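You operate a simulated robot arm through the tools that you are given. There is no shell and no other tool. Be economical: measure what you need, move in short steps, check, and stop when the job is done.

The job below is to be done with a simulated robot arm. You get a single attempt, and the scene is never put back.

TASK
Close the left drawer of the left bench. Fetch the pen and set it on the second shelf from the bottom of the right rack. Close the right drawer of the middle bench. Take the green ring from the right bench and leave it on the middle bench. Take the white bottle marked "Cleaner" from the right bench and leave it in the inside of the sealer. Take the dry pack from the right bench and leave it on top of the small carton there. Put one of the load cards from the right bench on the silver tin. Put the green block on the middle bench. The order is free. Set down upright: white bottle.

The check looks at the end state, three seconds after you hand in, the way a careful person would. Anything else that was tipped, shoved, dropped, spilled or broken makes it a failure.

THE ROBOT
A 6-joint arm with a two-finger gripper on a trunk, on a base that drives. Base frame: it is fixed to the floor where the robot stands at the start and does not move with it; the origin is under the middle of the robot, x ahead of it, y to its left, z up. Lengths are in mm, angles in degrees, forces in N, time in s.
Its first joint turns from -166.0 to 166.0 degrees. Places, roughly: dry pack [-250, -2750, 750]; green block [-1500, -2750, 750]; green ring (5x5x2 cm) [-500, -2300, 800]; inside of the sealer (25x25 cm) [-2820, 700, 820]; left drawer of the left bench [800, -100, 600]; load card [-750, -2500, 750]; middle bench [200, -1600, 800]; pen [1000, -750, 750]; right drawer of the middle bench [-300, -1600, 600]; second shelf of the right rack [1700, 2500, 700]; small carton [-500, -3000, 750]; tin [1000, -250, 750]; white bottle [-500, -2500, 750]. Payload 2.45 kg.
The TCP is the grasp point between the finger pads, 20 mm short of the fingertips. In the tool frame z runs along the fingers and y along their closing line. The gripper opens to 140 mm. The gripper's body begins 168 mm behind the TCP.
Orientation is that of the tool frame in the base frame, as a unit quaternion [x, y, z, w]. With the fingers straight down and closing along the base's y, the tool's x points along the base's -x, its y along +y and its z along -z.

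THE INTERFACE
- The arm moves only by the tool drive_tool. Its argument "plan" is a list of rows, each a list of 7 numbers: the opening, from 0 (shut) to 1 (fully open), then the shift along the tool's x, y, z in units of 30 mm (1.0 is 30 mm), then the turn, a rotation vector about the tool's x, y, z in units of 8 degrees (1.0 is 8 degrees). In form: [[gripper, dx, dy, dz, wx, wy, wz], ...]. A call has 1 to 8 rows; each row shifts and turns the commanded pose from where the row before left it, along the tool's axes as they then stand. A call with a number of a shift or a turn outside -1 to 1 is refused whole. Each row takes 0.2 s and may step no farther than 50 mm and 8.6 degrees from the row before; otherwise, or with a gripper value out of range, the whole call is refused. A pose out of reach is approached as far as the arm can. The call stops where the force on the tool passes 40 N (or 10 N more than at its start, if that is more) or the arm is blocked; 0.2 s more then pass. Each finger travels about 45 mm/s and halts on what it meets, pressing with about 31 N; the grip force reading is that of the motor and also rises with nothing between the fingers. The clock runs only during rows and for 0.2 s after the last one: add rows that do not move to give the fingers time. It gives the time, the measured TCP pose, the force on the tool (base axes), the opening and the grip force at its end, in the units of the frame above (readings bear some noise), with the torque about the TCP (base axes, N m) and any sound that the robot's microphone picked up.
- Cameras (640 x 400 px; columns grow to the right, rows downward): "scene" is now at [-86.7, 128.3, 1140]; the picture's right is [-0.50, -0.87, 0.00], its down [-0.27, 0.15, -0.95] and it looks along [0.83, -0.47, -0.31] (base axes); focal length 249 px, centre (320, 200). "wrist" rides on the gripper at [78, 11, -209] in the tool frame; the picture's right is [-0.14, 0.99, 0.00], its down [-0.92, -0.13, -0.37] and it looks along [-0.36, -0.05, 0.93] (tool axes); focal length 280 px, centre (320, 200). There is no depth. A picture from a camera that has moved, and an enlarged one, comes with that camera's place and axes in the base frame and with its lens. The place of the scene camera against the robot may be out by one fixed shift of up to 25 mm in any direction.
- camera(camera): a new picture of that camera. It takes no simulated time.
- roll_base(legs): drives the robot by 1 to 6 legs, each [ahead, left, turn to the left] in mm, mm and degrees, along the robot's own axes; the way and the turn of a leg run together, so that a leg with both is an arc; at most 1500 mm and 180 degrees a leg. The arm and the cameras ride along, it lands a little off, and it stops where it bumps. It gives what a move gives.
- head_to(pan, tilt): turns the head with the scene camera to pan (to the left, within 143 degrees either way) and tilt (down, from -29 to 69), counted from straight ahead of the robot. It gives what a move gives.
- close_up(camera, box): a new picture of the part [left, top, right, bottom] of that camera's present view, enlarged. It takes no simulated time.
- job_done(): hands the job in; it is judged then, once.

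Work in short steps. Places have to be worked out from the pictures, the camera data and where the tool is seen: move nearer, look again, correct. Check each grasp and each placing, and mend what went wrong. You have 207 turns and 180 pictures in all, those below and enlarged ones among them. Open the gripper and draw the arm clear of the work before you hand the job in, unless the task says otherwise; then end with one line.

The tools are called after "Request:" by a JSON object that holds its "name" and its "arguments". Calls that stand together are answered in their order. drive_tool: Moves the arm, as the interface text tells. Its arguments: {"type":"object","properties":{"plan":{"type":"array"}},"required":["plan"]} The other tools are called the same way: roll_base (legs) drives the base; head_to (pan, tilt) turns the head that bears the scene camera; camera (camera) takes a picture; close_up (camera, box) takes an enlarged picture of a part of a camera's view; job_done () hands the job in.

At the start:

```text
clock: 0.0
position: [525.0, -344.1, 1065.0]
tcp_rot: [0.0, 1.0, 0.0, 0.0]
contact_force: [0.1, 0.6, -0.3]
wrist_torque: [0.02, -0.03, 0.04]
gripper_width: 140.0
gripper_force: 0.0
robot x, y, heading: [1.3, 2.3, 0.0]
head pan, tilt: [-29.7, 17.8]
```

scene: 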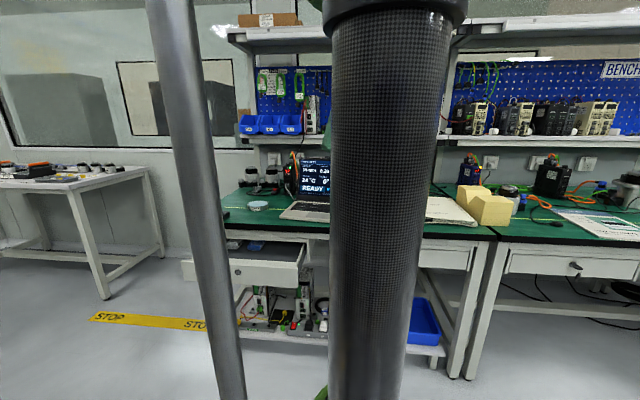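
wrist: 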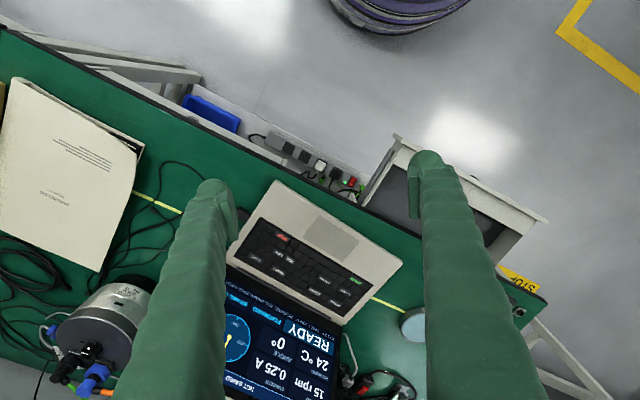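

The first pictures show the left bench ahead with its left drawer open. I look around with the head first.

Request:
{"name": "head_to", "arguments": {"pan": 0, "tilt": 25}}

Request:
{"name": "camera", "arguments": {"camera": "scene"}}

Request:
{"name": "head_to", "arguments": {"pan": -75, "tilt": 20}}

Request:
{"name": "camera", "arguments": {"camera": "scene"}}

Request:
{"name": "head_to", "arguments": {"pan": -135, "tilt": 15}}

Request:
{"name": "camera", "arguments": {"camera": "scene"}}

Request:
{"name": "head_to", "arguments": {"pan": 140, "tilt": 15}}

Request:
{"name": "camera", "arguments": {"camera": "scene"}}

Request:
{"name": "head_to", "arguments": {"pan": 70, "tilt": 15}}

Request:
{"name": "camera", "arguments": {"camera": "scene"}}

```text
clock: 0.9
position: [524.6, -344.3, 1065.2]
tcp_rot: [0.001, 1.0, 0.0, 0.0]
contact_force: [-0.2, 0.8, -0.2]
wrist_torque: [-0.01, -0.02, 0.01]
gripper_width: 140.0
gripper_force: 0.0
robot x, y, heading: [-0.5, 1.1, 0.1]
head pan, tilt: [0.0, 25.0]
```

```text
177 pictures are left
camera scene: at [-75.6, 174.5, 1128.4], right [0.0, -1.0, 0.0], down [-0.42, 0.0, -0.91], along [0.91, 0.0, -0.42], focal length 249 px, centre (320, 200)
```

scene: 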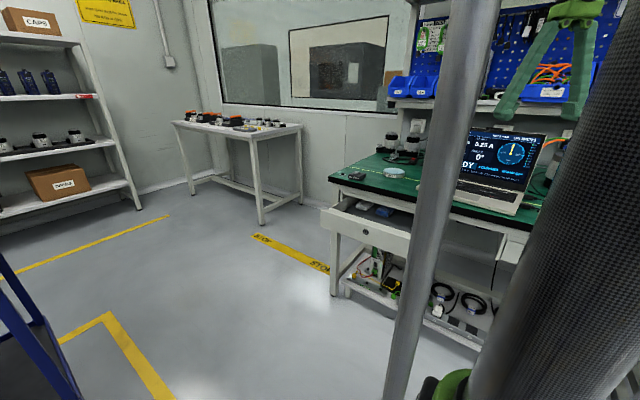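

```text
clock: 2.4
position: [523.8, -343.9, 1064.1]
tcp_rot: [0.0, 1.0, -0.001, 0.001]
contact_force: [-0.1, 0.3, -0.4]
wrist_torque: [-0.02, 0.01, 0.01]
gripper_width: 140.0
gripper_force: 0.0
robot x, y, heading: [-2.2, 0.2, 0.2]
head pan, tilt: [-75.0, 20.0]
```

```text
176 pictures are left
camera scene: at [-143.6, 84.6, 1136.5], right [-0.97, -0.26, 0.0], down [-0.09, 0.33, -0.94], along [0.24, -0.91, -0.34], focal length 249 px, centre (320, 200)
```

scene: 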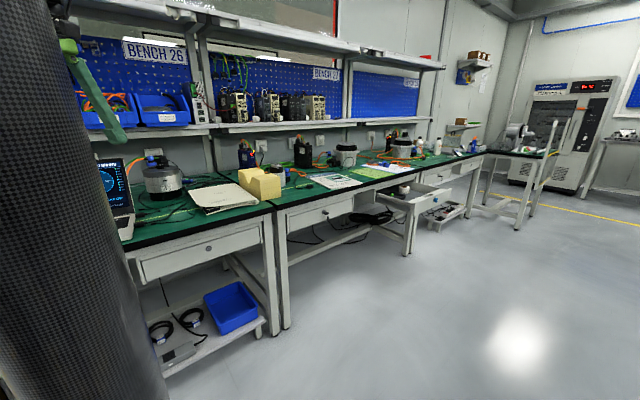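

```text
clock: 3.7
position: [524.9, -343.5, 1066.0]
tcp_rot: [0.0, 1.0, 0.0, 0.001]
contact_force: [0.2, -0.2, 0.7]
wrist_torque: [-0.01, 0.0, 0.02]
gripper_width: 140.2
gripper_force: 0.1
robot x, y, heading: [-0.7, -0.5, 0.2]
head pan, tilt: [-135.0, 15.0]
```

```text
175 pictures are left
camera scene: at [-233.8, 108.5, 1144.7], right [-0.71, 0.71, 0.0], down [0.18, 0.18, -0.97], along [-0.68, -0.68, -0.26], focal length 249 px, centre (320, 200)
```

scene: 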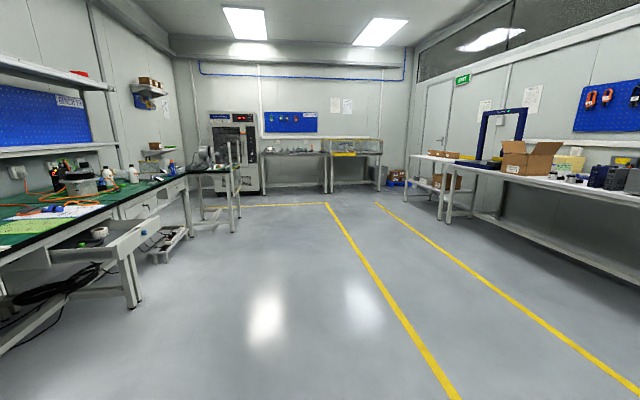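

```text
clock: 7.5
position: [522.8, -343.8, 1065.7]
tcp_rot: [-0.001, 1.0, -0.001, 0.0]
contact_force: [-0.2, 0.1, 0.3]
wrist_torque: [0.02, 0.0, 0.0]
gripper_width: 139.9
gripper_force: 0.2
robot x, y, heading: [2.1, 1.6, 0.0]
head pan, tilt: [140.0, 15.0]
```

```text
174 pictures are left
camera scene: at [-239.3, 234.6, 1144.7], right [0.64, 0.77, 0.0], down [0.2, -0.17, -0.97], along [-0.74, 0.62, -0.26], focal length 249 px, centre (320, 200)
```

scene: 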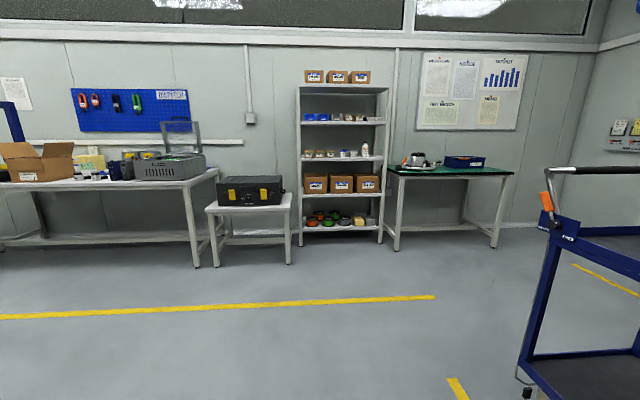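

```text
clock: 8.9
position: [524.7, -343.2, 1065.6]
tcp_rot: [0.001, 1.0, 0.0, 0.0]
contact_force: [0.6, -0.6, 0.7]
wrist_torque: [0.02, -0.02, 0.02]
gripper_width: 140.1
gripper_force: 0.0
robot x, y, heading: [-3.5, 0.8, -0.1]
head pan, tilt: [70.0, 15.0]
```

```text
173 pictures are left
camera scene: at [-135.9, 262.3, 1144.7], right [0.94, -0.34, 0.0], down [-0.09, -0.24, -0.97], along [0.33, 0.91, -0.26], focal length 249 px, centre (320, 200)
```

scene: 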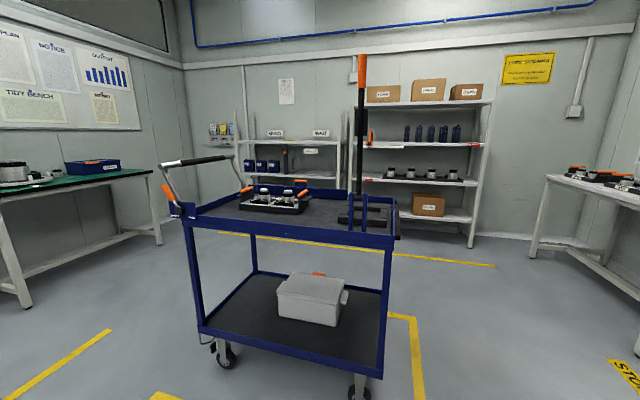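

Bench fronts run along about (0.60, 0.80), so facing the bench squarely is a heading of about -37°. I turn there, and shift left a little to deal with the left drawer.

Request:
{"name": "roll_base", "arguments": {"legs": [[0, 0, -37], [0, 250, 0]]}}

Request:
{"name": "head_to", "arguments": {"pan": 8, "tilt": 30}}

Request:
{"name": "camera", "arguments": {"camera": "scene"}}

Request:
{"name": "camera", "arguments": {"camera": "wrist"}}

```text
clock: 12.5
position: [365.7, -387.6, 1064.3]
tcp_rot: [0.317, 0.948, 0.0, 0.001]
contact_force: [0.5, 0.8, -0.2]
wrist_torque: [0.01, 0.02, -0.01]
gripper_width: 140.1
gripper_force: 0.2
robot x, y, heading: [156.9, 201.4, -37.0]
head pan, tilt: [70.0, 15.0]
```

```text
clock: 13.8
position: [364.7, -385.7, 1065.8]
tcp_rot: [0.317, 0.949, 0.0, 0.0]
contact_force: [-0.4, 0.3, -1.0]
wrist_torque: [0.01, 0.01, 0.03]
gripper_width: 140.0
gripper_force: 0.0
robot x, y, heading: [155.3, 206.1, -37.1]
head pan, tilt: [8.0, 30.0]
```

```text
172 pictures are left
camera scene: at [208.6, 413.2, 1120.5], right [-0.48, -0.87, 0.0], down [-0.44, 0.24, -0.87], along [0.76, -0.42, -0.5], focal length 249 px, centre (320, 200)
```

scene: 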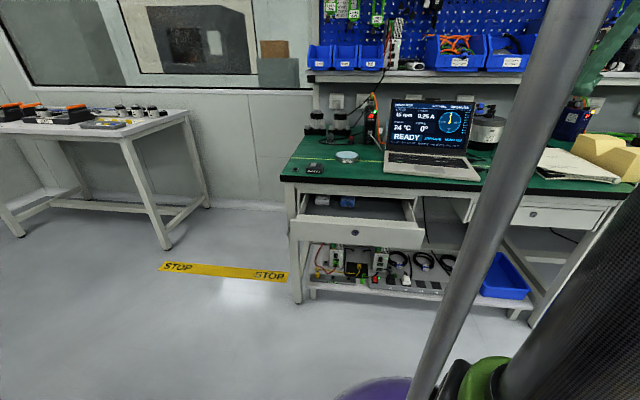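

```text
171 pictures are left
camera wrist: at [309.3, -330.7, 1274.9], right [0.71, 0.71, 0.0], down [0.66, -0.66, 0.37], along [0.26, -0.26, -0.93], focal length 280 px, centre (320, 200)
```

wrist: 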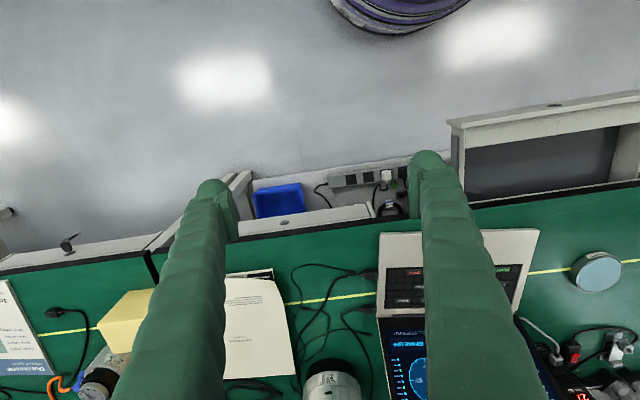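

The bench edge runs through about (977, 136), and the open drawer's panel stands about 150 mm out, with its centre near (690, 10). I tilt the closed gripper forward while moving left.

Request:
{"name": "drive_tool", "arguments": {"plan": [[0, 0, 1, 0, 0, -1, 0], [0, 0, 1, 0, 0, -1, 0], [0, 0, 1, 0, 0, -1, 0], [0, 0, 1, 0, 0, -1, 0], [0, 0, 1, 0, 0, -1, 0], [0, 0, 1, 0, 0, -1, 0], [0, 0, 1, 0, 0, -1, 0], [0, 0, 1, 0, 0, -1, 0]]}}

Request:
{"name": "drive_tool", "arguments": {"plan": [[0, 1, 1, 0.3, 0, 0, 0], [0, 1, 1, 0.3, 0, 0, 0], [0, 1, 1, 0.3, 0, 0, 0], [0, 1, 1, 0.3, 0, 0, 0], [0, 1, 1, 0.3, 0, 0, 0], [0, 1, 1, 0.3, 0, 0, 0], [0, 1, 1, 0.3, 0, 0, 0], [0, 1, 1, 0.3, 0, 0, 0]]}}

Request:
{"name": "camera", "arguments": {"camera": "wrist"}}

Request:
{"name": "camera", "arguments": {"camera": "scene"}}

```text
clock: 14.9
position: [478.3, -385.2, 1099.4]
tcp_rot: [0.304, 0.908, -0.092, 0.275]
contact_force: [-0.5, -0.2, 0.2]
wrist_torque: [-0.05, 0.0, -0.01]
gripper_width: 43.2
gripper_force: 0.1
robot x, y, heading: [151.1, 204.1, -37.0]
head pan, tilt: [8.0, 30.0]
stopped in row 5: the arm was blocked; the commanded pose is now the measured one
```

```text
clock: 15.8
position: [522.2, -351.9, 1052.8]
tcp_rot: [0.303, 0.908, -0.092, 0.275]
contact_force: [-0.6, 0.0, 0.3]
wrist_torque: [-0.03, -0.01, -0.04]
gripper_width: 0.1
gripper_force: 27.3
robot x, y, heading: [157.1, 197.6, -36.8]
head pan, tilt: [8.0, 30.0]
stopped in row 4: the arm was blocked; the commanded pose is now the measured one
```

```text
170 pictures are left
camera wrist: at [384.0, -234.5, 1184.7], right [0.69, 0.72, 0.08], down [0.37, -0.44, 0.82], along [0.63, -0.53, -0.57], focal length 280 px, centre (320, 200)
```

wrist: 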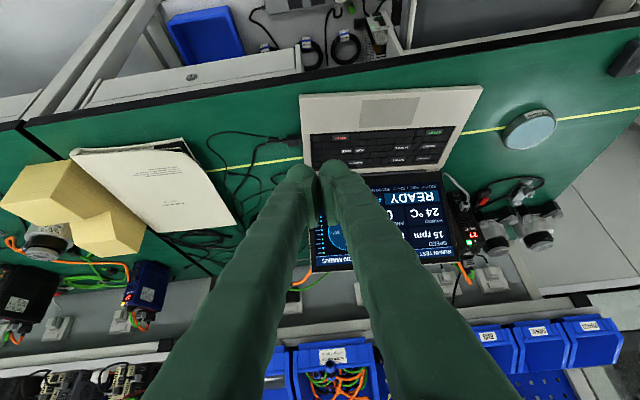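

```text
169 pictures are left
camera scene: at [208.5, 412.3, 1121.5], right [-0.49, -0.87, 0.0], down [-0.43, 0.24, -0.87], along [0.76, -0.43, -0.49], focal length 249 px, centre (320, 200)
```

scene: 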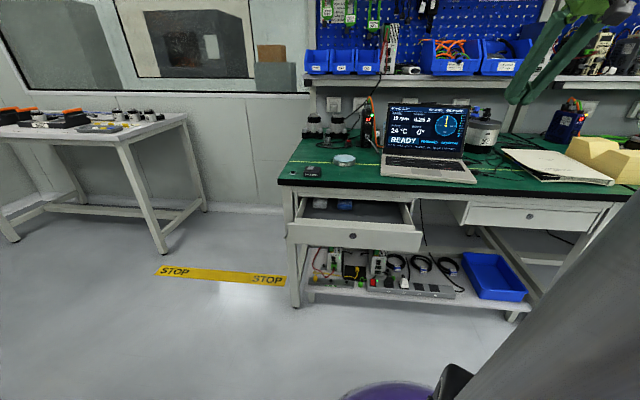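

The arm blocks when the tilted tool is this near the trunk. I back the base 200 mm so that the drawer is pushed at a longer reach, then go left and down with the present tilt of about 33°.

Request:
{"name": "roll_base", "arguments": {"legs": [[-200, 0, 0]]}}

Request:
{"name": "drive_tool", "arguments": {"plan": [[0, 0, 1, 0.5, 0, 0, 0], [0, 0.55, 1, 0.83, 0, 0, 0], [0, 0.55, 1, 0.83, 0, 0, 0], [0, 0.55, 1, 0.83, 0, 0, 0], [0, 0.55, 1, 0.83, 0, 0, 0], [0, 0.55, 1, 0.83, 0, 0, 0], [0, 0.55, 1, 0.83, 0, 0, 0], [0, 0.55, 1, 0.83, 0, 0, 0]]}}

```text
clock: 17.4
position: [360.2, -233.5, 1053.3]
tcp_rot: [0.304, 0.907, -0.092, 0.276]
contact_force: [0.2, 0.3, 0.2]
wrist_torque: [-0.01, 0.01, 0.01]
gripper_width: 0.0
gripper_force: 29.3
robot x, y, heading: [-6.3, 322.5, -37.6]
head pan, tilt: [8.0, 30.0]
```

```text
clock: 19.2
position: [512.1, -46.2, 830.5]
tcp_rot: [0.304, 0.907, -0.092, 0.275]
contact_force: [0.7, -0.3, 0.9]
wrist_torque: [-0.02, -0.01, 0.02]
gripper_width: 0.2
gripper_force: 29.1
robot x, y, heading: [-8.6, 322.9, -37.3]
head pan, tilt: [8.0, 30.0]
```

Clear of the drawer at n≈-260; I continue down to z≈615 and left to the drawer centre.

Request:
{"name": "drive_tool", "arguments": {"plan": [[0, 0.55, 1, 0.83, 0, 0, 0], [0, 0.55, 1, 0.83, 0, 0, 0], [0, 0.55, 1, 0.83, 0, 0, 0], [0, 0.55, 1, 0.83, 0, 0, 0], [0, 0.55, 1, 0.83, 0, 0, 0], [0, 0.55, 0, 0.83, 0, 0, 0], [0, 0.55, 0, 0.83, 0, 0, 0]]}}

Request:
{"name": "camera", "arguments": {"camera": "wrist"}}

Request:
{"name": "camera", "arguments": {"camera": "scene"}}

```text
clock: 20.8
position: [605.3, 71.5, 622.5]
tcp_rot: [0.305, 0.907, -0.093, 0.275]
contact_force: [0.3, 0.0, -0.9]
wrist_torque: [-0.01, -0.02, -0.04]
gripper_width: 0.0
gripper_force: 29.3
robot x, y, heading: [-10.1, 327.7, -37.5]
head pan, tilt: [8.0, 30.0]
```

```text
168 pictures are left
camera wrist: at [466.6, 190.2, 753.2], right [0.69, 0.72, 0.08], down [0.37, -0.44, 0.82], along [0.62, -0.54, -0.57], focal length 280 px, centre (320, 200)
```

wrist: 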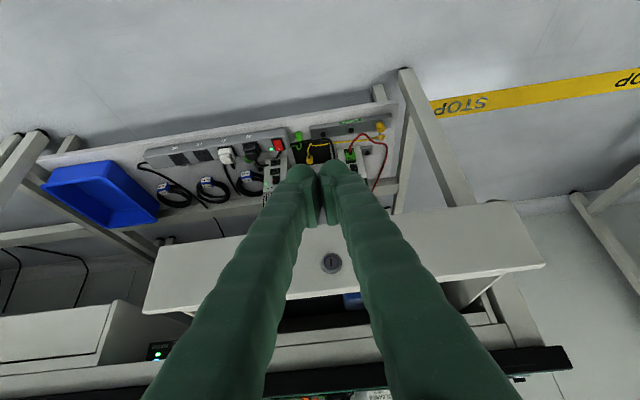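

```text
167 pictures are left
camera scene: at [50.7, 533.8, 1120.4], right [-0.49, -0.87, 0.0], down [-0.44, 0.25, -0.87], along [0.75, -0.42, -0.5], focal length 249 px, centre (320, 200)
```

scene: 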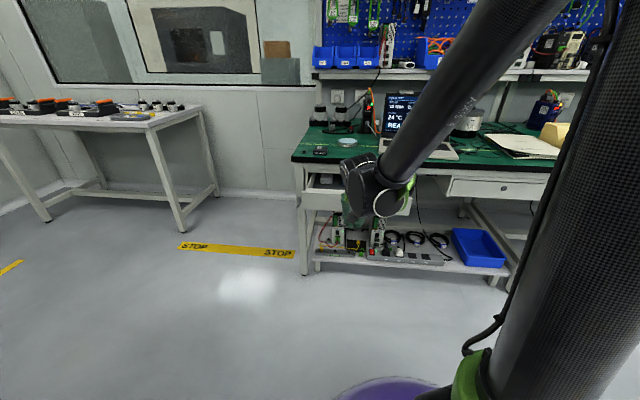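

Panel spans z≈575–670 with the knob at the middle; the tips are at z≈606. I step 45 mm aside of the knob and push ahead.

Request:
{"name": "drive_tool", "arguments": {"plan": [[0, 0, -0.75, 0, 0, 0, 0], [0, 0, -0.75, 0, 0, 0, 0], [0, -0.83, 0, 0.55, 0, 0, 0], [0, -0.83, 0, 0.55, 0, 0, 0], [0, -0.5, 0, 0.33, 0, 0, 0], [0, -0.5, 0, 0.33, 0, 0, 0], [0, -0.5, 0, 0.33, 0, 0, 0], [0, -0.5, 0, 0.33, 0, 0, 0]]}}

Request:
{"name": "drive_tool", "arguments": {"plan": [[0, -0.5, 0, 0.33, 0, 0, 0], [0, -0.5, 0, 0.33, 0, 0, 0], [0, -0.5, 0, 0.33, 0, 0, 0], [0, -0.5, 0, 0.33, 0, 0, 0], [0, -0.5, 0, 0.33, 0, 0, 0], [0, -0.5, 0, 0.33, 0, 0, 0]]}}

Request:
{"name": "camera", "arguments": {"camera": "wrist"}}

```text
clock: 22.6
position: [682.8, -45.5, 623.4]
tcp_rot: [0.304, 0.908, -0.092, 0.274]
contact_force: [0.8, -0.1, 0.4]
wrist_torque: [-0.01, 0.0, 0.0]
gripper_width: 0.3
gripper_force: 29.2
robot x, y, heading: [-6.2, 320.1, -37.7]
head pan, tilt: [8.0, 30.0]
```

```text
clock: 24.0
position: [769.0, -108.4, 624.9]
tcp_rot: [0.304, 0.907, -0.092, 0.275]
contact_force: [-0.5, -0.9, 0.0]
wrist_torque: [-0.01, -0.01, 0.0]
gripper_width: 0.0
gripper_force: 29.7
robot x, y, heading: [-4.9, 323.0, -37.1]
head pan, tilt: [8.0, 30.0]
```

```text
166 pictures are left
camera wrist: at [630.3, 10.2, 754.8], right [0.69, 0.72, 0.08], down [0.37, -0.44, 0.82], along [0.62, -0.54, -0.57], focal length 280 px, centre (320, 200)
```

wrist: 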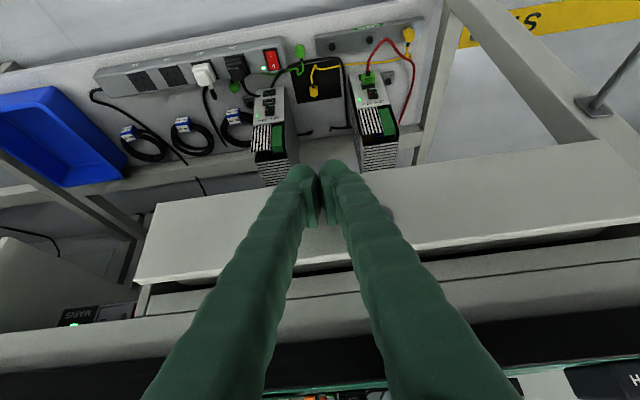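

No resistance yet and the panel still stands proud of the rail; I push further in small steps.

Request:
{"name": "drive_tool", "arguments": {"plan": [[0, -0.4, 0, 0.27, 0, 0, 0], [0, -0.4, 0, 0.27, 0, 0, 0], [0, -0.4, 0, 0.27, 0, 0, 0], [0, -0.4, 0, 0.27, 0, 0, 0], [0, -0.4, 0, 0.27, 0, 0, 0], [0, -0.4, 0, 0.27, 0, 0, 0]]}}

Request:
{"name": "camera", "arguments": {"camera": "wrist"}}

```text
clock: 24.8
position: [796.1, -129.5, 622.4]
tcp_rot: [0.304, 0.909, -0.091, 0.271]
contact_force: [-9.1, 5.9, 3.1]
wrist_torque: [0.02, -0.11, 0.11]
gripper_width: 0.0
gripper_force: 29.6
robot x, y, heading: [-5.5, 326.8, -37.2]
head pan, tilt: [8.0, 30.0]
stopped in row 4: the force on the tool passed its limit at 68 N (the readings are from after the stop); the commanded pose is now the measured one
```

```text
165 pictures are left
camera wrist: at [658.0, -10.7, 754.6], right [0.69, 0.72, 0.08], down [0.38, -0.44, 0.81], along [0.62, -0.53, -0.58], focal length 280 px, centre (320, 200)
```

wrist: 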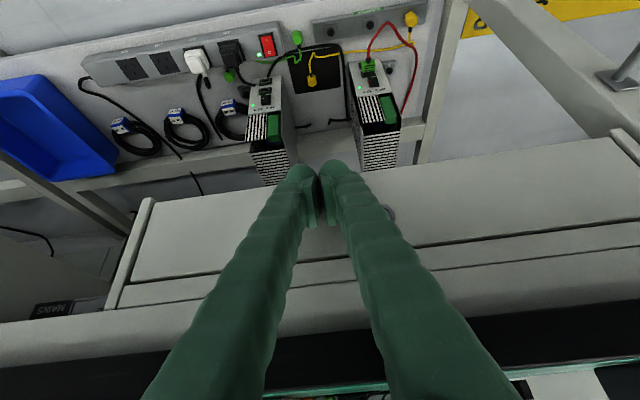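

The drawer hit its stop and looks flush. I retract, raise the tool and go look for the pen.

Request:
{"name": "drive_tool", "arguments": {"plan": [[0, 0.83, 0, -0.55, 0, 0, 0], [0, 0.83, 0, -0.55, 0, 0, 0], [0, 0.83, 0, -0.55, 0, 0, 0], [0, 0.83, 0, -0.55, 0, 0, 0], [0.3, 0.83, -1, -0.55, 0, 0, 0], [0.3, 0.83, -1, -0.55, 0, 0, 0], [0.3, -0.55, -1, -0.83, 0, 0, 0], [0.3, -0.55, -1, -0.83, 0, 0, 0]]}}

Request:
{"name": "drive_tool", "arguments": {"plan": [[0.3, -0.55, 0, -0.83, 0, 0, 0], [0.3, -0.55, 0, -0.83, 0, 0, 0], [0.3, -0.55, 0, -0.83, 0, 0, 0], [0.3, -0.55, 0, -0.83, 0, 0, 0], [0.3, -0.55, 0, -0.83, 0, 0, 0], [0.3, -0.55, 0, -0.83, 0, 0, 0], [0.3, -0.55, 0, -0.83, 0, 0, 0], [0.3, -0.55, 0, -0.83, 0, 0, 0]]}}

Request:
{"name": "roll_base", "arguments": {"legs": [[200, -300, 0]]}}

Request:
{"name": "head_to", "arguments": {"pan": 20, "tilt": 25}}

Request:
{"name": "camera", "arguments": {"camera": "wrist"}}

Request:
{"name": "camera", "arguments": {"camera": "scene"}}

```text
clock: 26.6
position: [582.0, -116.1, 683.0]
tcp_rot: [0.305, 0.908, -0.092, 0.272]
contact_force: [0.1, -0.1, 0.0]
wrist_torque: [0.02, 0.02, -0.02]
gripper_width: 42.1
gripper_force: 0.1
robot x, y, heading: [-3.6, 324.2, -37.4]
head pan, tilt: [8.0, 30.0]
```

```text
clock: 28.4
position: [582.7, -118.1, 923.1]
tcp_rot: [0.305, 0.908, -0.092, 0.271]
contact_force: [0.2, -0.2, 0.8]
wrist_torque: [0.03, 0.03, 0.02]
gripper_width: 42.0
gripper_force: 0.0
robot x, y, heading: [-8.4, 325.1, -37.3]
head pan, tilt: [8.0, 30.0]
```

```text
clock: 30.7
position: [561.4, -476.5, 921.3]
tcp_rot: [0.303, 0.909, -0.091, 0.273]
contact_force: [0.6, -0.1, 0.1]
wrist_torque: [0.0, -0.01, -0.01]
gripper_width: 42.0
gripper_force: 0.0
robot x, y, heading: [-32.0, -35.1, -37.2]
head pan, tilt: [8.0, 30.0]
```

```text
clock: 31.5
position: [562.7, -477.2, 922.6]
tcp_rot: [0.304, 0.908, -0.091, 0.272]
contact_force: [0.4, 0.0, 0.8]
wrist_torque: [0.01, -0.01, -0.01]
gripper_width: 41.9
gripper_force: 0.0
robot x, y, heading: [-29.0, -37.6, -37.5]
head pan, tilt: [20.0, 25.0]
```

```text
164 pictures are left
camera wrist: at [424.5, -359.1, 1054.6], right [0.69, 0.72, 0.08], down [0.38, -0.44, 0.81], along [0.62, -0.53, -0.58], focal length 280 px, centre (320, 200)
```

wrist: 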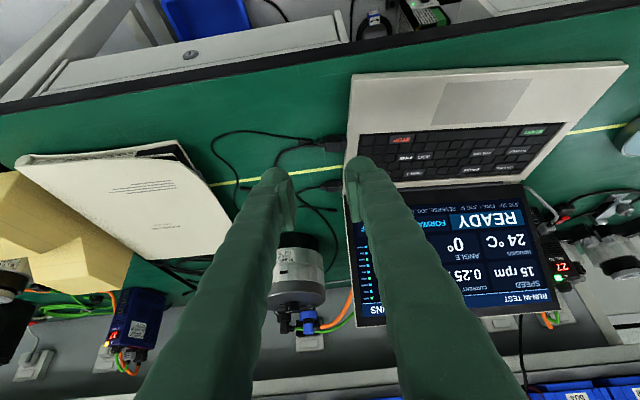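

```text
163 pictures are left
camera scene: at [36.4, 190.0, 1128.4], right [-0.3, -0.96, 0.0], down [-0.4, 0.13, -0.91], along [0.87, -0.27, -0.42], focal length 249 px, centre (320, 200)
```

scene: 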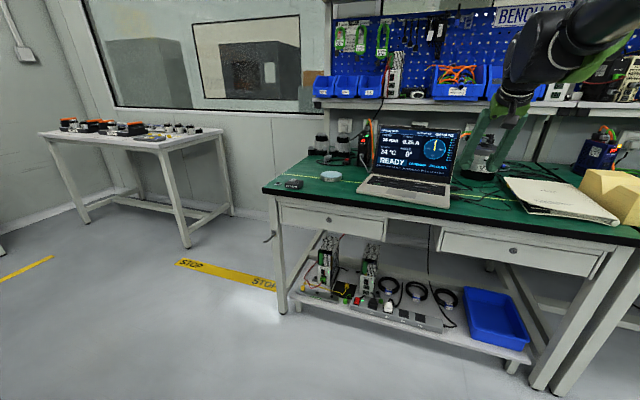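

The drawer reads closed. The pen isn't evident yet, so I open the fingers to unblock the view and enlarge the area near (1000, -750).

Request:
{"name": "drive_tool", "arguments": {"plan": [[1, 0, -1, 0, 0, 0, 0], [1, 0, -1, 0, 0, 0, 0], [1, 0, -1, 0, 0, 0, 0], [1, 0, -1, 0, 0, 0, 0], [1, 0, -1, 0, 0, 0, 0]]}}

Request:
{"name": "close_up", "arguments": {"camera": "wrist", "box": [200, 100, 520, 300]}}

Request:
{"name": "close_up", "arguments": {"camera": "wrist", "box": [0, 100, 320, 300]}}

```text
clock: 32.7
position: [471.6, -598.3, 922.5]
tcp_rot: [0.303, 0.909, -0.091, 0.272]
contact_force: [-0.1, -0.2, 0.1]
wrist_torque: [-0.02, -0.03, 0.02]
gripper_width: 140.1
gripper_force: 0.0
robot x, y, heading: [-30.2, -36.2, -37.4]
head pan, tilt: [20.0, 25.0]
```

```text
2.00 times, centred on (360, 200) of wrist
camera zoom: at [334.9, -479.8, 1055.2], right [0.69, 0.72, 0.08], down [0.38, -0.44, 0.81], along [0.62, -0.53, -0.58], focal length 561 px, centre (240, 200)
```

zoom: 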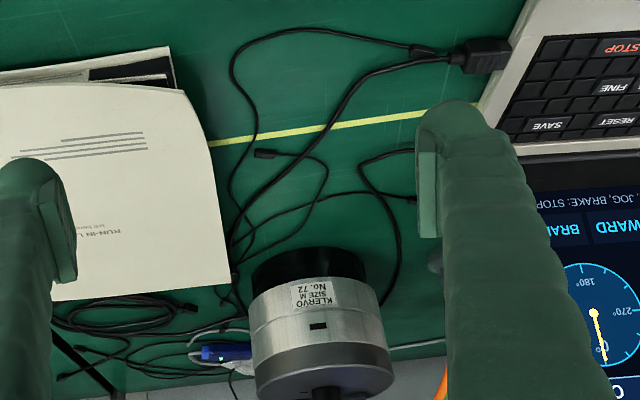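

```text
2.00 times, centred on (160, 200) of wrist
camera zoom: at [334.9, -479.8, 1055.2], right [0.69, 0.72, 0.08], down [0.38, -0.44, 0.81], along [0.62, -0.53, -0.58], focal length 561 px, centre (640, 200)
```

zoom: 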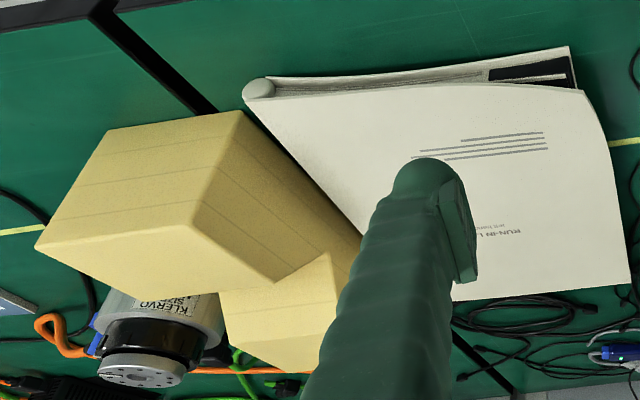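

A blue stick-like thing lies left of the motor; I enlarge it and the cables.

Request:
{"name": "close_up", "arguments": {"camera": "wrist", "box": [210, 200, 370, 300]}}

Request:
{"name": "close_up", "arguments": {"camera": "scene", "box": [440, 130, 640, 255]}}

```text
4.00 times, centred on (290, 250) of wrist
camera zoom: at [334.9, -479.8, 1055.2], right [0.69, 0.72, 0.08], down [0.38, -0.44, 0.81], along [0.62, -0.53, -0.58], focal length 1122 px, centre (440, 0)
```

zoom: 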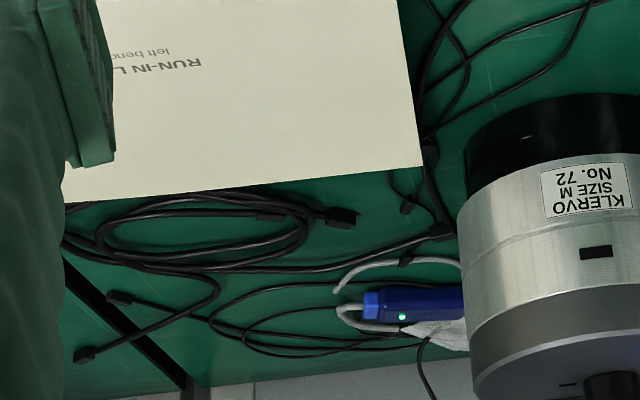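

```text
3.20 times, centred on (540, 192) of scene
camera zoom: at [36.3, 190.1, 1128.4], right [-0.3, -0.96, 0.0], down [-0.4, 0.12, -0.91], along [0.87, -0.27, -0.42], focal length 798 px, centre (-384, 224)
```

zoom: 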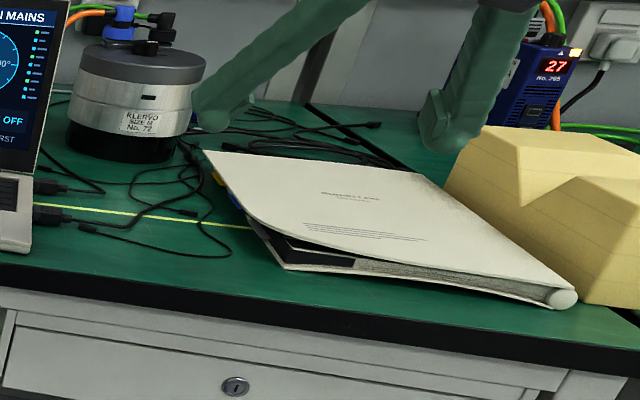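

The blue thing is an adapter, not at the given place; the pen is likely behind the laptop screen near (1000,-750). I raise the tool, drive 230 mm ahead and look down over the screen.

Request:
{"name": "drive_tool", "arguments": {"plan": [[1, -0.55, 0, -0.83, 0, 0, 0], [1, -0.55, 0, -0.83, 0, 0, 0], [1, -0.55, 1, -0.83, 0, 0, 0], [1, -0.55, 1, -0.83, 0, 0, 0], [1, 0, 1, 0, 0, 0, 0], [1, 0, 1, 0, 0, 0, 0]]}}

Request:
{"name": "roll_base", "arguments": {"legs": [[230, 0, 0]]}}

Request:
{"name": "camera", "arguments": {"camera": "wrist"}}

Request:
{"name": "camera", "arguments": {"camera": "scene"}}

```text
clock: 34.1
position: [543.7, -502.5, 1041.0]
tcp_rot: [0.304, 0.908, -0.091, 0.272]
contact_force: [0.4, -0.2, 0.6]
wrist_torque: [0.01, -0.02, -0.01]
gripper_width: 140.2
gripper_force: 0.0
robot x, y, heading: [-28.9, -37.0, -37.4]
head pan, tilt: [20.0, 25.0]
```

```text
clock: 35.8
position: [727.4, -639.0, 1041.1]
tcp_rot: [0.303, 0.909, -0.091, 0.272]
contact_force: [0.3, -0.2, -0.1]
wrist_torque: [-0.02, 0.0, -0.01]
gripper_width: 140.0
gripper_force: 0.1
robot x, y, heading: [149.4, -177.3, -37.2]
head pan, tilt: [20.0, 25.0]
```

```text
158 pictures are left
camera wrist: at [590.0, -522.6, 1173.7], right [0.69, 0.72, 0.08], down [0.38, -0.44, 0.81], along [0.62, -0.53, -0.58], focal length 280 px, centre (320, 200)
```

wrist: 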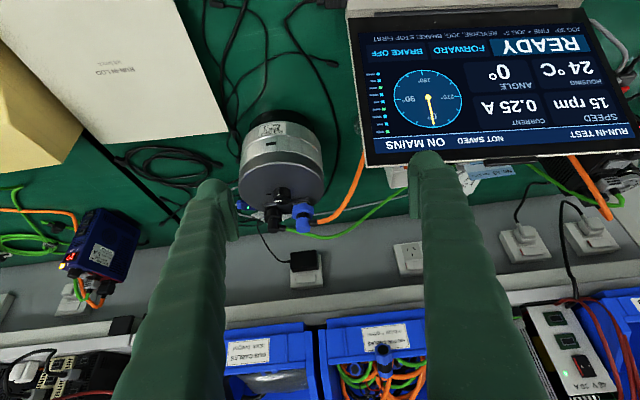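

```text
157 pictures are left
camera scene: at [219.2, 51.3, 1128.4], right [-0.3, -0.96, 0.0], down [-0.4, 0.12, -0.91], along [0.87, -0.27, -0.42], focal length 249 px, centre (320, 200)
```

scene: 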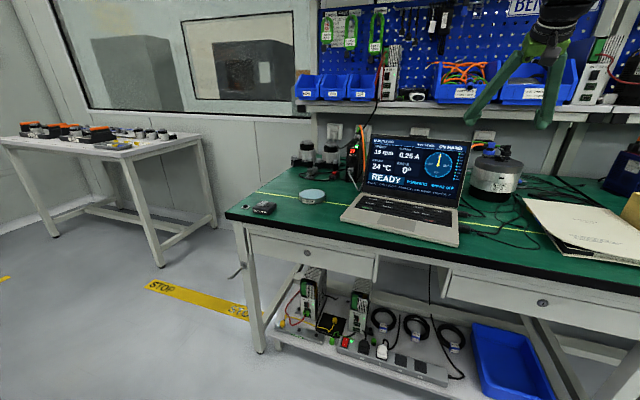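

I see things behind the laptop screen; I enlarge there.

Request:
{"name": "close_up", "arguments": {"camera": "wrist", "box": [420, 140, 640, 277]}}

Request:
{"name": "close_up", "arguments": {"camera": "wrist", "box": [220, 120, 420, 245]}}

```text
2.91 times, centred on (530, 208) of wrist
camera zoom: at [590.0, -522.6, 1173.7], right [0.69, 0.72, 0.08], down [0.38, -0.44, 0.81], along [0.62, -0.53, -0.58], focal length 816 px, centre (-291, 175)
```

zoom: 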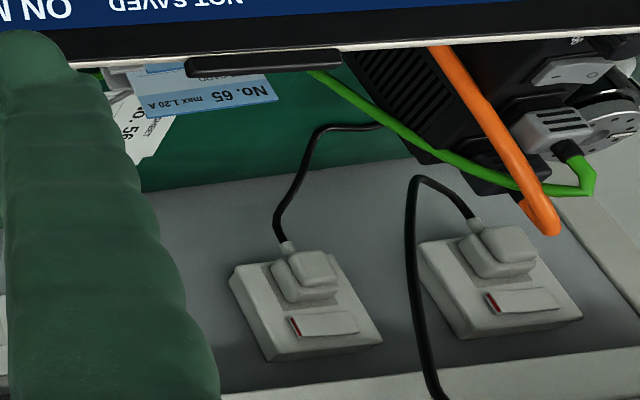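

```text
3.20 times, centred on (320, 182) of wrist
camera zoom: at [590.0, -522.6, 1173.7], right [0.69, 0.72, 0.08], down [0.38, -0.44, 0.81], along [0.62, -0.53, -0.58], focal length 897 px, centre (320, 256)
```

zoom: 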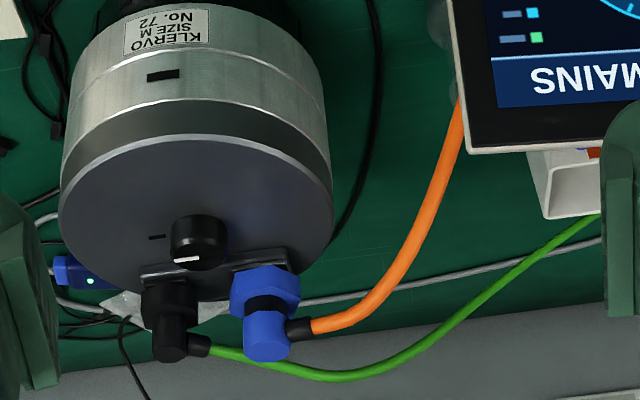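

Some things lie hidden behind the screen. I set the tool upright and move ahead and left, above the screen, to look straight down behind it.

Request:
{"name": "drive_tool", "arguments": {"plan": [[1, 0, 0.5, 0, 0, 0.84, 0], [1, 0, 0.5, 0, 0, 0.84, 0], [1, 0, 0.5, 0, 0, 0.84, 0], [1, 0, 0.5, 0, 0, 0.84, 0], [1, 0, 0, 0, 0, 0.84, 0], [1, -1, 0, 0, 0, 0, 0], [1, -1, 0, 0, 0, 0, 0], [1, -1, 0, 0, 0, 0, 0]]}}

Request:
{"name": "camera", "arguments": {"camera": "wrist"}}

```text
clock: 37.6
position: [836.1, -646.5, 1041.4]
tcp_rot: [0.316, 0.949, 0.001, -0.003]
contact_force: [-0.3, 0.9, -0.2]
wrist_torque: [-0.05, -0.04, -0.02]
gripper_width: 140.1
gripper_force: 0.1
robot x, y, heading: [154.6, -176.2, -37.2]
head pan, tilt: [20.0, 25.0]
```

```text
154 pictures are left
camera wrist: at [780.7, -590.8, 1251.1], right [0.7, 0.71, 0.0], down [0.66, -0.66, 0.36], along [0.26, -0.26, -0.93], focal length 280 px, centre (320, 200)
```

wrist: 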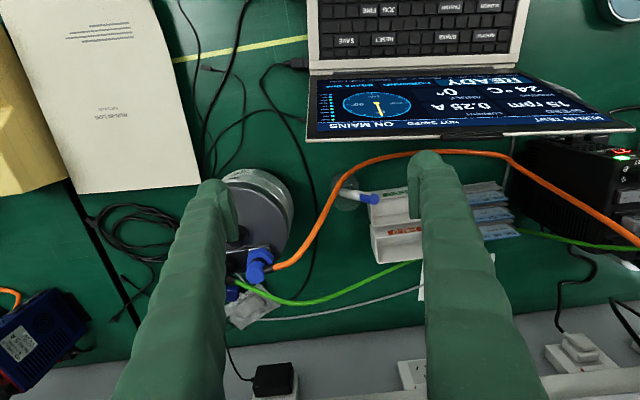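

The pen is in sight: white with a blue end, behind the screen beside a card holder. I enlarge it.

Request:
{"name": "close_up", "arguments": {"camera": "wrist", "box": [300, 140, 460, 240]}}

Request:
{"name": "close_up", "arguments": {"camera": "wrist", "box": [440, 140, 600, 240]}}

```text
4.00 times, centred on (380, 190) of wrist
camera zoom: at [780.7, -590.8, 1251.1], right [0.7, 0.71, 0.0], down [0.66, -0.66, 0.36], along [0.26, -0.26, -0.93], focal length 1122 px, centre (80, 240)
```

zoom: 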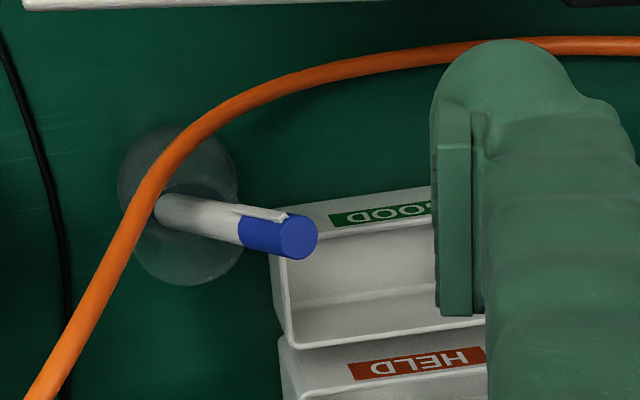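

```text
4.00 times, centred on (520, 190) of wrist
camera zoom: at [780.7, -590.8, 1251.1], right [0.7, 0.71, 0.0], down [0.66, -0.66, 0.36], along [0.26, -0.26, -0.93], focal length 1122 px, centre (-480, 240)
```

zoom: 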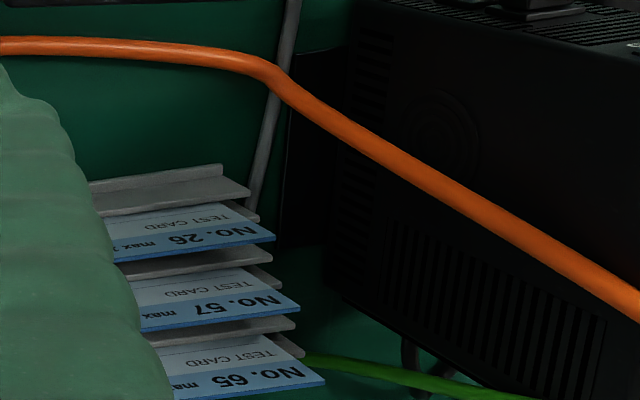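

The pen stands leaning in a small glass, so I need its height by parallax. I shift the camera 120 mm right and look again.

Request:
{"name": "drive_tool", "arguments": {"plan": [[1, 0, -1, 0, 0, 0, 0], [1, 0, -1, 0, 0, 0, 0], [1, 0, -1, 0, 0, 0, 0], [1, 0, -1, 0, 0, 0, 0], [1, 0, 0, 0, 0, 0, 0]]}}

Request:
{"name": "close_up", "arguments": {"camera": "wrist", "box": [370, 120, 570, 245]}}

Request:
{"name": "camera", "arguments": {"camera": "wrist"}}

```text
clock: 38.8
position: [764.6, -743.0, 1040.8]
tcp_rot: [0.316, 0.949, 0.0, -0.003]
contact_force: [0.1, 0.0, -0.5]
wrist_torque: [-0.01, -0.02, -0.01]
gripper_width: 139.9
gripper_force: 0.1
robot x, y, heading: [153.6, -176.4, -37.3]
head pan, tilt: [20.0, 25.0]
```

```text
3.20 times, centred on (470, 182) of wrist
camera zoom: at [708.2, -687.7, 1252.3], right [0.7, 0.71, 0.0], down [0.66, -0.66, 0.36], along [0.26, -0.26, -0.93], focal length 897 px, centre (-160, 256)
```

zoom: 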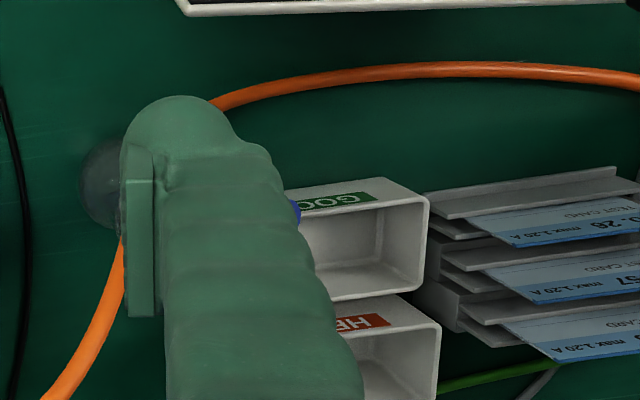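

```text
150 pictures are left
camera wrist: at [708.2, -687.7, 1252.3], right [0.7, 0.71, 0.0], down [0.66, -0.66, 0.36], along [0.26, -0.26, -0.93], focal length 280 px, centre (320, 200)
```

wrist: 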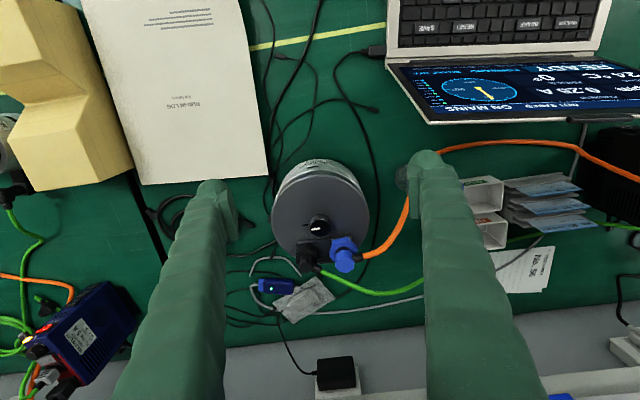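

The finger hides it; I go to the other side instead.

Request:
{"name": "drive_tool", "arguments": {"plan": [[1, 0, 1, 0, 0, 0, 0], [1, 0, 1, 0, 0, 0, 0], [1, 0, 1, 0, 0, 0, 0], [1, 0, 1, 0, 0, 0, 0], [1, 0, 1, 0, 0, 0, 0], [1, 0, 1, 0, 0, 0, 0], [1, 0, 1, 0, 0, 0, 0], [1, 0, 0, 0, 0, 0, 0]]}}

Request:
{"name": "close_up", "arguments": {"camera": "wrist", "box": [220, 120, 420, 245]}}

```text
clock: 40.6
position: [888.2, -574.7, 1038.3]
tcp_rot: [0.317, 0.948, 0.001, -0.002]
contact_force: [-0.4, 0.4, -0.2]
wrist_torque: [-0.02, -0.02, 0.01]
gripper_width: 140.0
gripper_force: 0.1
robot x, y, heading: [154.8, -177.1, -37.1]
head pan, tilt: [20.0, 25.0]
```

```text
3.20 times, centred on (320, 182) of wrist
camera zoom: at [834.0, -519.0, 1249.8], right [0.71, 0.71, 0.0], down [0.66, -0.66, 0.36], along [0.26, -0.26, -0.93], focal length 897 px, centre (320, 256)
```

zoom: 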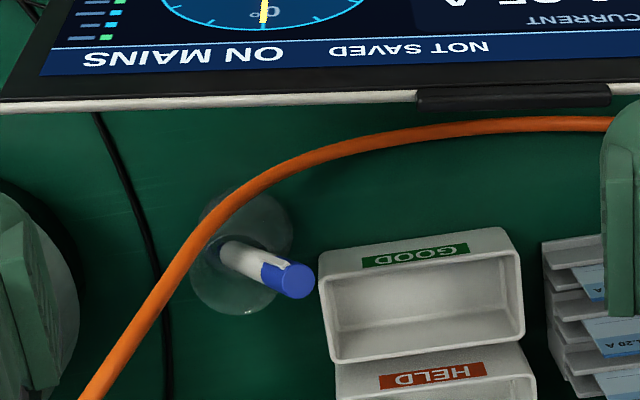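

By parallax the pen's cap end is at about (933,-636,894), leaning ~25° to the left, the glass near (925,-685), with the orange cable right of it at z≈840. I'll grip the cap with the fingers closing along the bench depth, so I yaw the tool by 90°.

Request:
{"name": "drive_tool", "arguments": {"plan": [[0.6, 0, 0, 0, 0, 0, 1], [0.6, 0, 0, 0, 0, 0, 1], [0.6, 0, 0, 0, 0, 0, 1], [0.6, 0, 0, 0, 0, 0, 1], [0.6, 0, 0, 0, 0, 0, 1], [0.6, 0, 0, 0, 0, 0, 1], [0.6, 0, 0, 0, 0, 0, 1], [0.6, 0, 0, 0, 0, 0, 1]]}}

Request:
{"name": "drive_tool", "arguments": {"plan": [[0.6, 0, 0, 0, 0, 0, 1], [0.6, 0, 0, 0, 0, 0, 1], [0.6, 0, 0, 0, 0, 0, 1], [0.6, 0, 0, 0, 0, 0, 0.25], [0.6, 0, 0.5, 0, 0, 0.6, 0], [0.6, 0, 0.5, 0, 0, 0.6, 0], [0.6, 0, 0.5, 0, 0, 0.6, 0], [0.6, 0, 0.5, 0, 0, 0.6, 0]]}}

Request:
{"name": "camera", "arguments": {"camera": "wrist"}}

Request:
{"name": "camera", "arguments": {"camera": "scene"}}

```text
clock: 42.4
position: [889.7, -574.4, 1040.6]
tcp_rot: [0.772, 0.636, -0.001, -0.002]
contact_force: [0.0, 0.6, 0.3]
wrist_torque: [-0.01, -0.01, 0.03]
gripper_width: 84.1
gripper_force: 0.0
robot x, y, heading: [155.5, -175.8, -37.0]
head pan, tilt: [20.0, 25.0]
```

```text
clock: 44.2
position: [939.9, -611.1, 1041.2]
tcp_rot: [0.882, 0.44, 0.149, -0.077]
contact_force: [-0.3, 0.7, -0.2]
wrist_torque: [-0.09, 0.01, -0.02]
gripper_width: 83.9
gripper_force: 0.0
robot x, y, heading: [156.4, -171.4, -37.2]
head pan, tilt: [20.0, 25.0]
```

```text
148 pictures are left
camera wrist: at [951.6, -613.2, 1265.4], right [0.71, -0.7, -0.05], down [-0.7, -0.72, 0.04], along [-0.07, 0.0, -1.0], focal length 280 px, centre (320, 200)
```

wrist: 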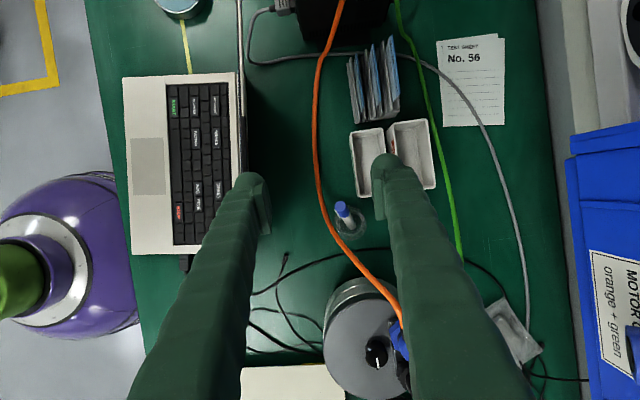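

```text
147 pictures are left
camera scene: at [219.2, 51.4, 1128.4], right [-0.29, -0.96, 0.0], down [-0.4, 0.12, -0.91], along [0.87, -0.27, -0.42], focal length 249 px, centre (320, 200)
```

scene: 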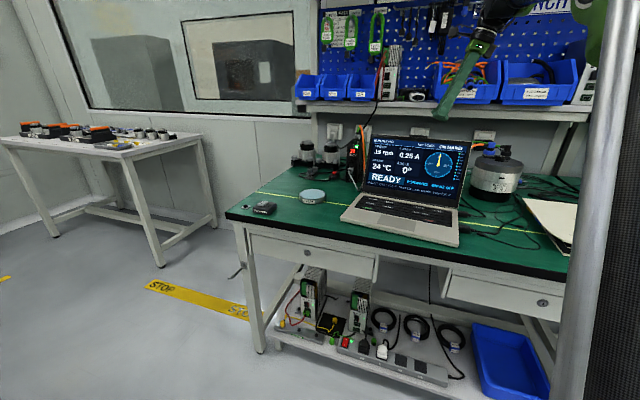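

This downward view places the cap at about (936,-642), agreeing. I descend most of the way to it, keeping the opening of 84 mm.

Request:
{"name": "drive_tool", "arguments": {"plan": [[0.6, -0.55, 0.12, 0.75, 0, 0, 0], [0.6, -0.55, 0.12, 0.75, 0, 0, 0], [0.6, -0.55, 0.12, 0.75, 0, 0, 0], [0.6, -0.55, 0.12, 0.75, 0, 0, 0], [0.6, 0, 0, 0, 0, 0, 0]]}}

Request:
{"name": "close_up", "arguments": {"camera": "wrist", "box": [220, 100, 460, 250]}}

```text
clock: 45.4
position: [928.8, -644.3, 935.9]
tcp_rot: [0.882, 0.44, 0.148, -0.076]
contact_force: [-0.1, -0.3, 0.0]
wrist_torque: [0.0, 0.0, 0.0]
gripper_width: 84.1
gripper_force: 0.1
robot x, y, heading: [158.0, -173.6, -37.3]
head pan, tilt: [20.0, 25.0]
```

```text
2.67 times, centred on (340, 175) of wrist
camera zoom: at [941.4, -647.4, 1158.6], right [0.71, -0.7, -0.05], down [-0.7, -0.72, 0.05], along [-0.07, 0.0, -1.0], focal length 748 px, centre (267, 267)
```

zoom: 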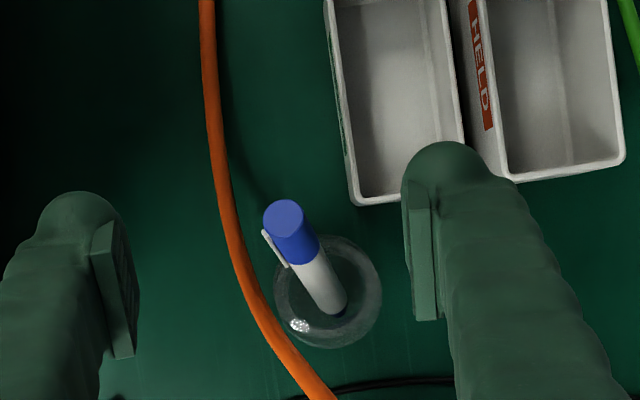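

Cap still at (938,-640,894); the cable near it lies low. I descend to TCP z≈880 and close slowly on the cap.

Request:
{"name": "drive_tool", "arguments": {"plan": [[0.6, -0.27, 0.12, 0.9, 0, 0, 0], [0.6, -0.27, 0.12, 0.9, 0, 0, 0], [0.3, 0, 0, 0, 0, 0, 0], [0.3, 0, 0, 0, 0, 0, 0], [0.3, 0, 0, 0, 0, 0, 0]]}}

Request:
{"name": "close_up", "arguments": {"camera": "wrist", "box": [220, 100, 460, 250]}}

```text
clock: 46.6
position: [937.0, -646.4, 877.6]
tcp_rot: [0.882, 0.44, 0.148, -0.077]
contact_force: [-0.2, 0.1, -0.5]
wrist_torque: [0.02, -0.02, 0.0]
gripper_width: 42.3
gripper_force: 0.1
robot x, y, heading: [150.9, -177.7, -37.2]
head pan, tilt: [20.0, 25.0]
```

```text
2.67 times, centred on (340, 175) of wrist
camera zoom: at [949.0, -649.2, 1100.9], right [0.71, -0.7, -0.05], down [-0.7, -0.72, 0.05], along [-0.07, 0.0, -1.0], focal length 748 px, centre (267, 267)
```

zoom: 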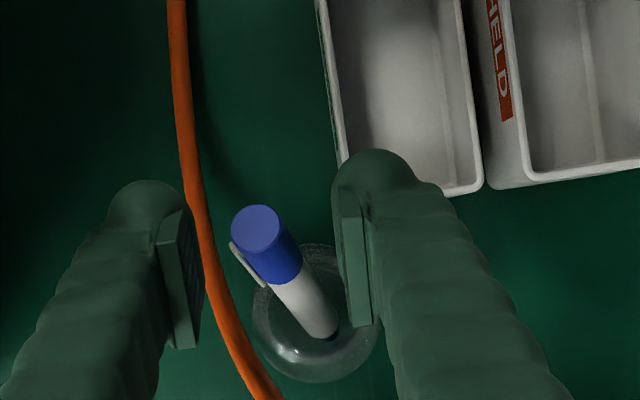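

The cap sits between the pads, so I close.

Request:
{"name": "drive_tool", "arguments": {"plan": [[0, 0, 0, 0, 0, 0, 0], [0, 0, 0, 0, 0, 0, 0], [0, 0, 0, 0, 0, 0, 0], [0, 0, 0, 0, 0, 0, 0]]}}

Request:
{"name": "close_up", "arguments": {"camera": "wrist", "box": [220, 100, 460, 250]}}

```text
clock: 47.6
position: [936.8, -646.3, 878.0]
tcp_rot: [0.882, 0.44, 0.149, -0.077]
contact_force: [1.4, -1.9, 2.2]
wrist_torque: [-0.2, -0.08, 0.04]
gripper_width: 13.7
gripper_force: 31.7
robot x, y, heading: [155.3, -174.8, -37.3]
head pan, tilt: [20.0, 25.0]
```

```text
2.67 times, centred on (340, 175) of wrist
camera zoom: at [949.0, -649.3, 1101.0], right [0.71, -0.7, -0.05], down [-0.7, -0.72, 0.05], along [-0.07, 0.0, -1.0], focal length 748 px, centre (267, 267)
```

zoom: 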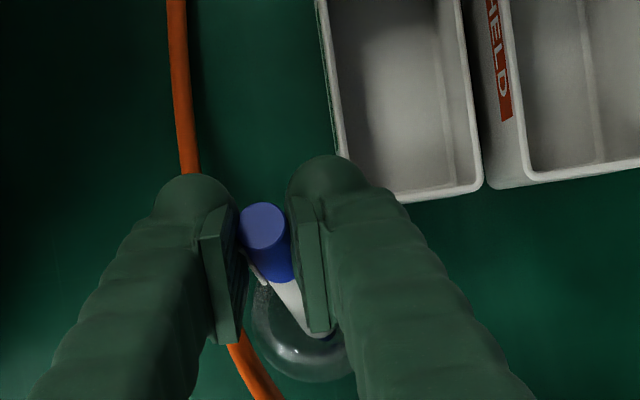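

Gripped at 13.7 mm. I pull it out along its own axis (up, left).

Request:
{"name": "drive_tool", "arguments": {"plan": [[0, 0.3, -0.07, -0.32, 0, 0, 0], [0, 0.3, -0.07, -0.32, 0, 0, 0], [0, 0.58, -0.14, -0.64, 0, 0, 0], [0, 0.58, -0.14, -0.64, 0, 0, 0], [0, 0.58, -0.14, -0.64, 0, 0, 0]]}}

Request:
{"name": "close_up", "arguments": {"camera": "wrist", "box": [220, 100, 460, 250]}}

```text
clock: 48.8
position: [948.5, -603.9, 971.7]
tcp_rot: [0.882, 0.44, 0.148, -0.077]
contact_force: [-0.2, -0.6, 0.8]
wrist_torque: [0.02, 0.0, 0.01]
gripper_width: 12.1
gripper_force: 31.1
robot x, y, heading: [153.8, -178.7, -37.3]
head pan, tilt: [20.0, 25.0]
```

```text
2.67 times, centred on (340, 175) of wrist
camera zoom: at [961.2, -607.2, 1196.0], right [0.71, -0.7, -0.05], down [-0.7, -0.72, 0.05], along [-0.07, 0.0, -1.0], focal length 748 px, centre (267, 267)
```

zoom: 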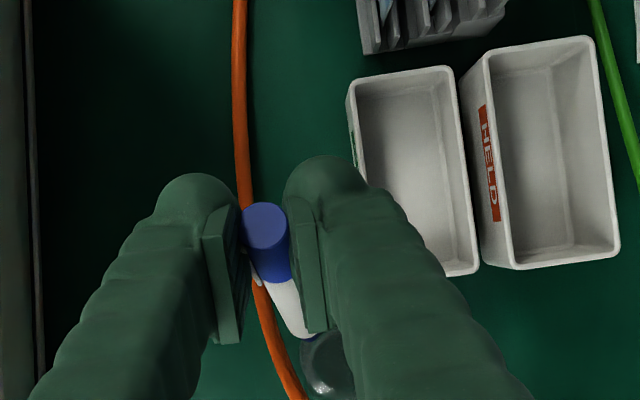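

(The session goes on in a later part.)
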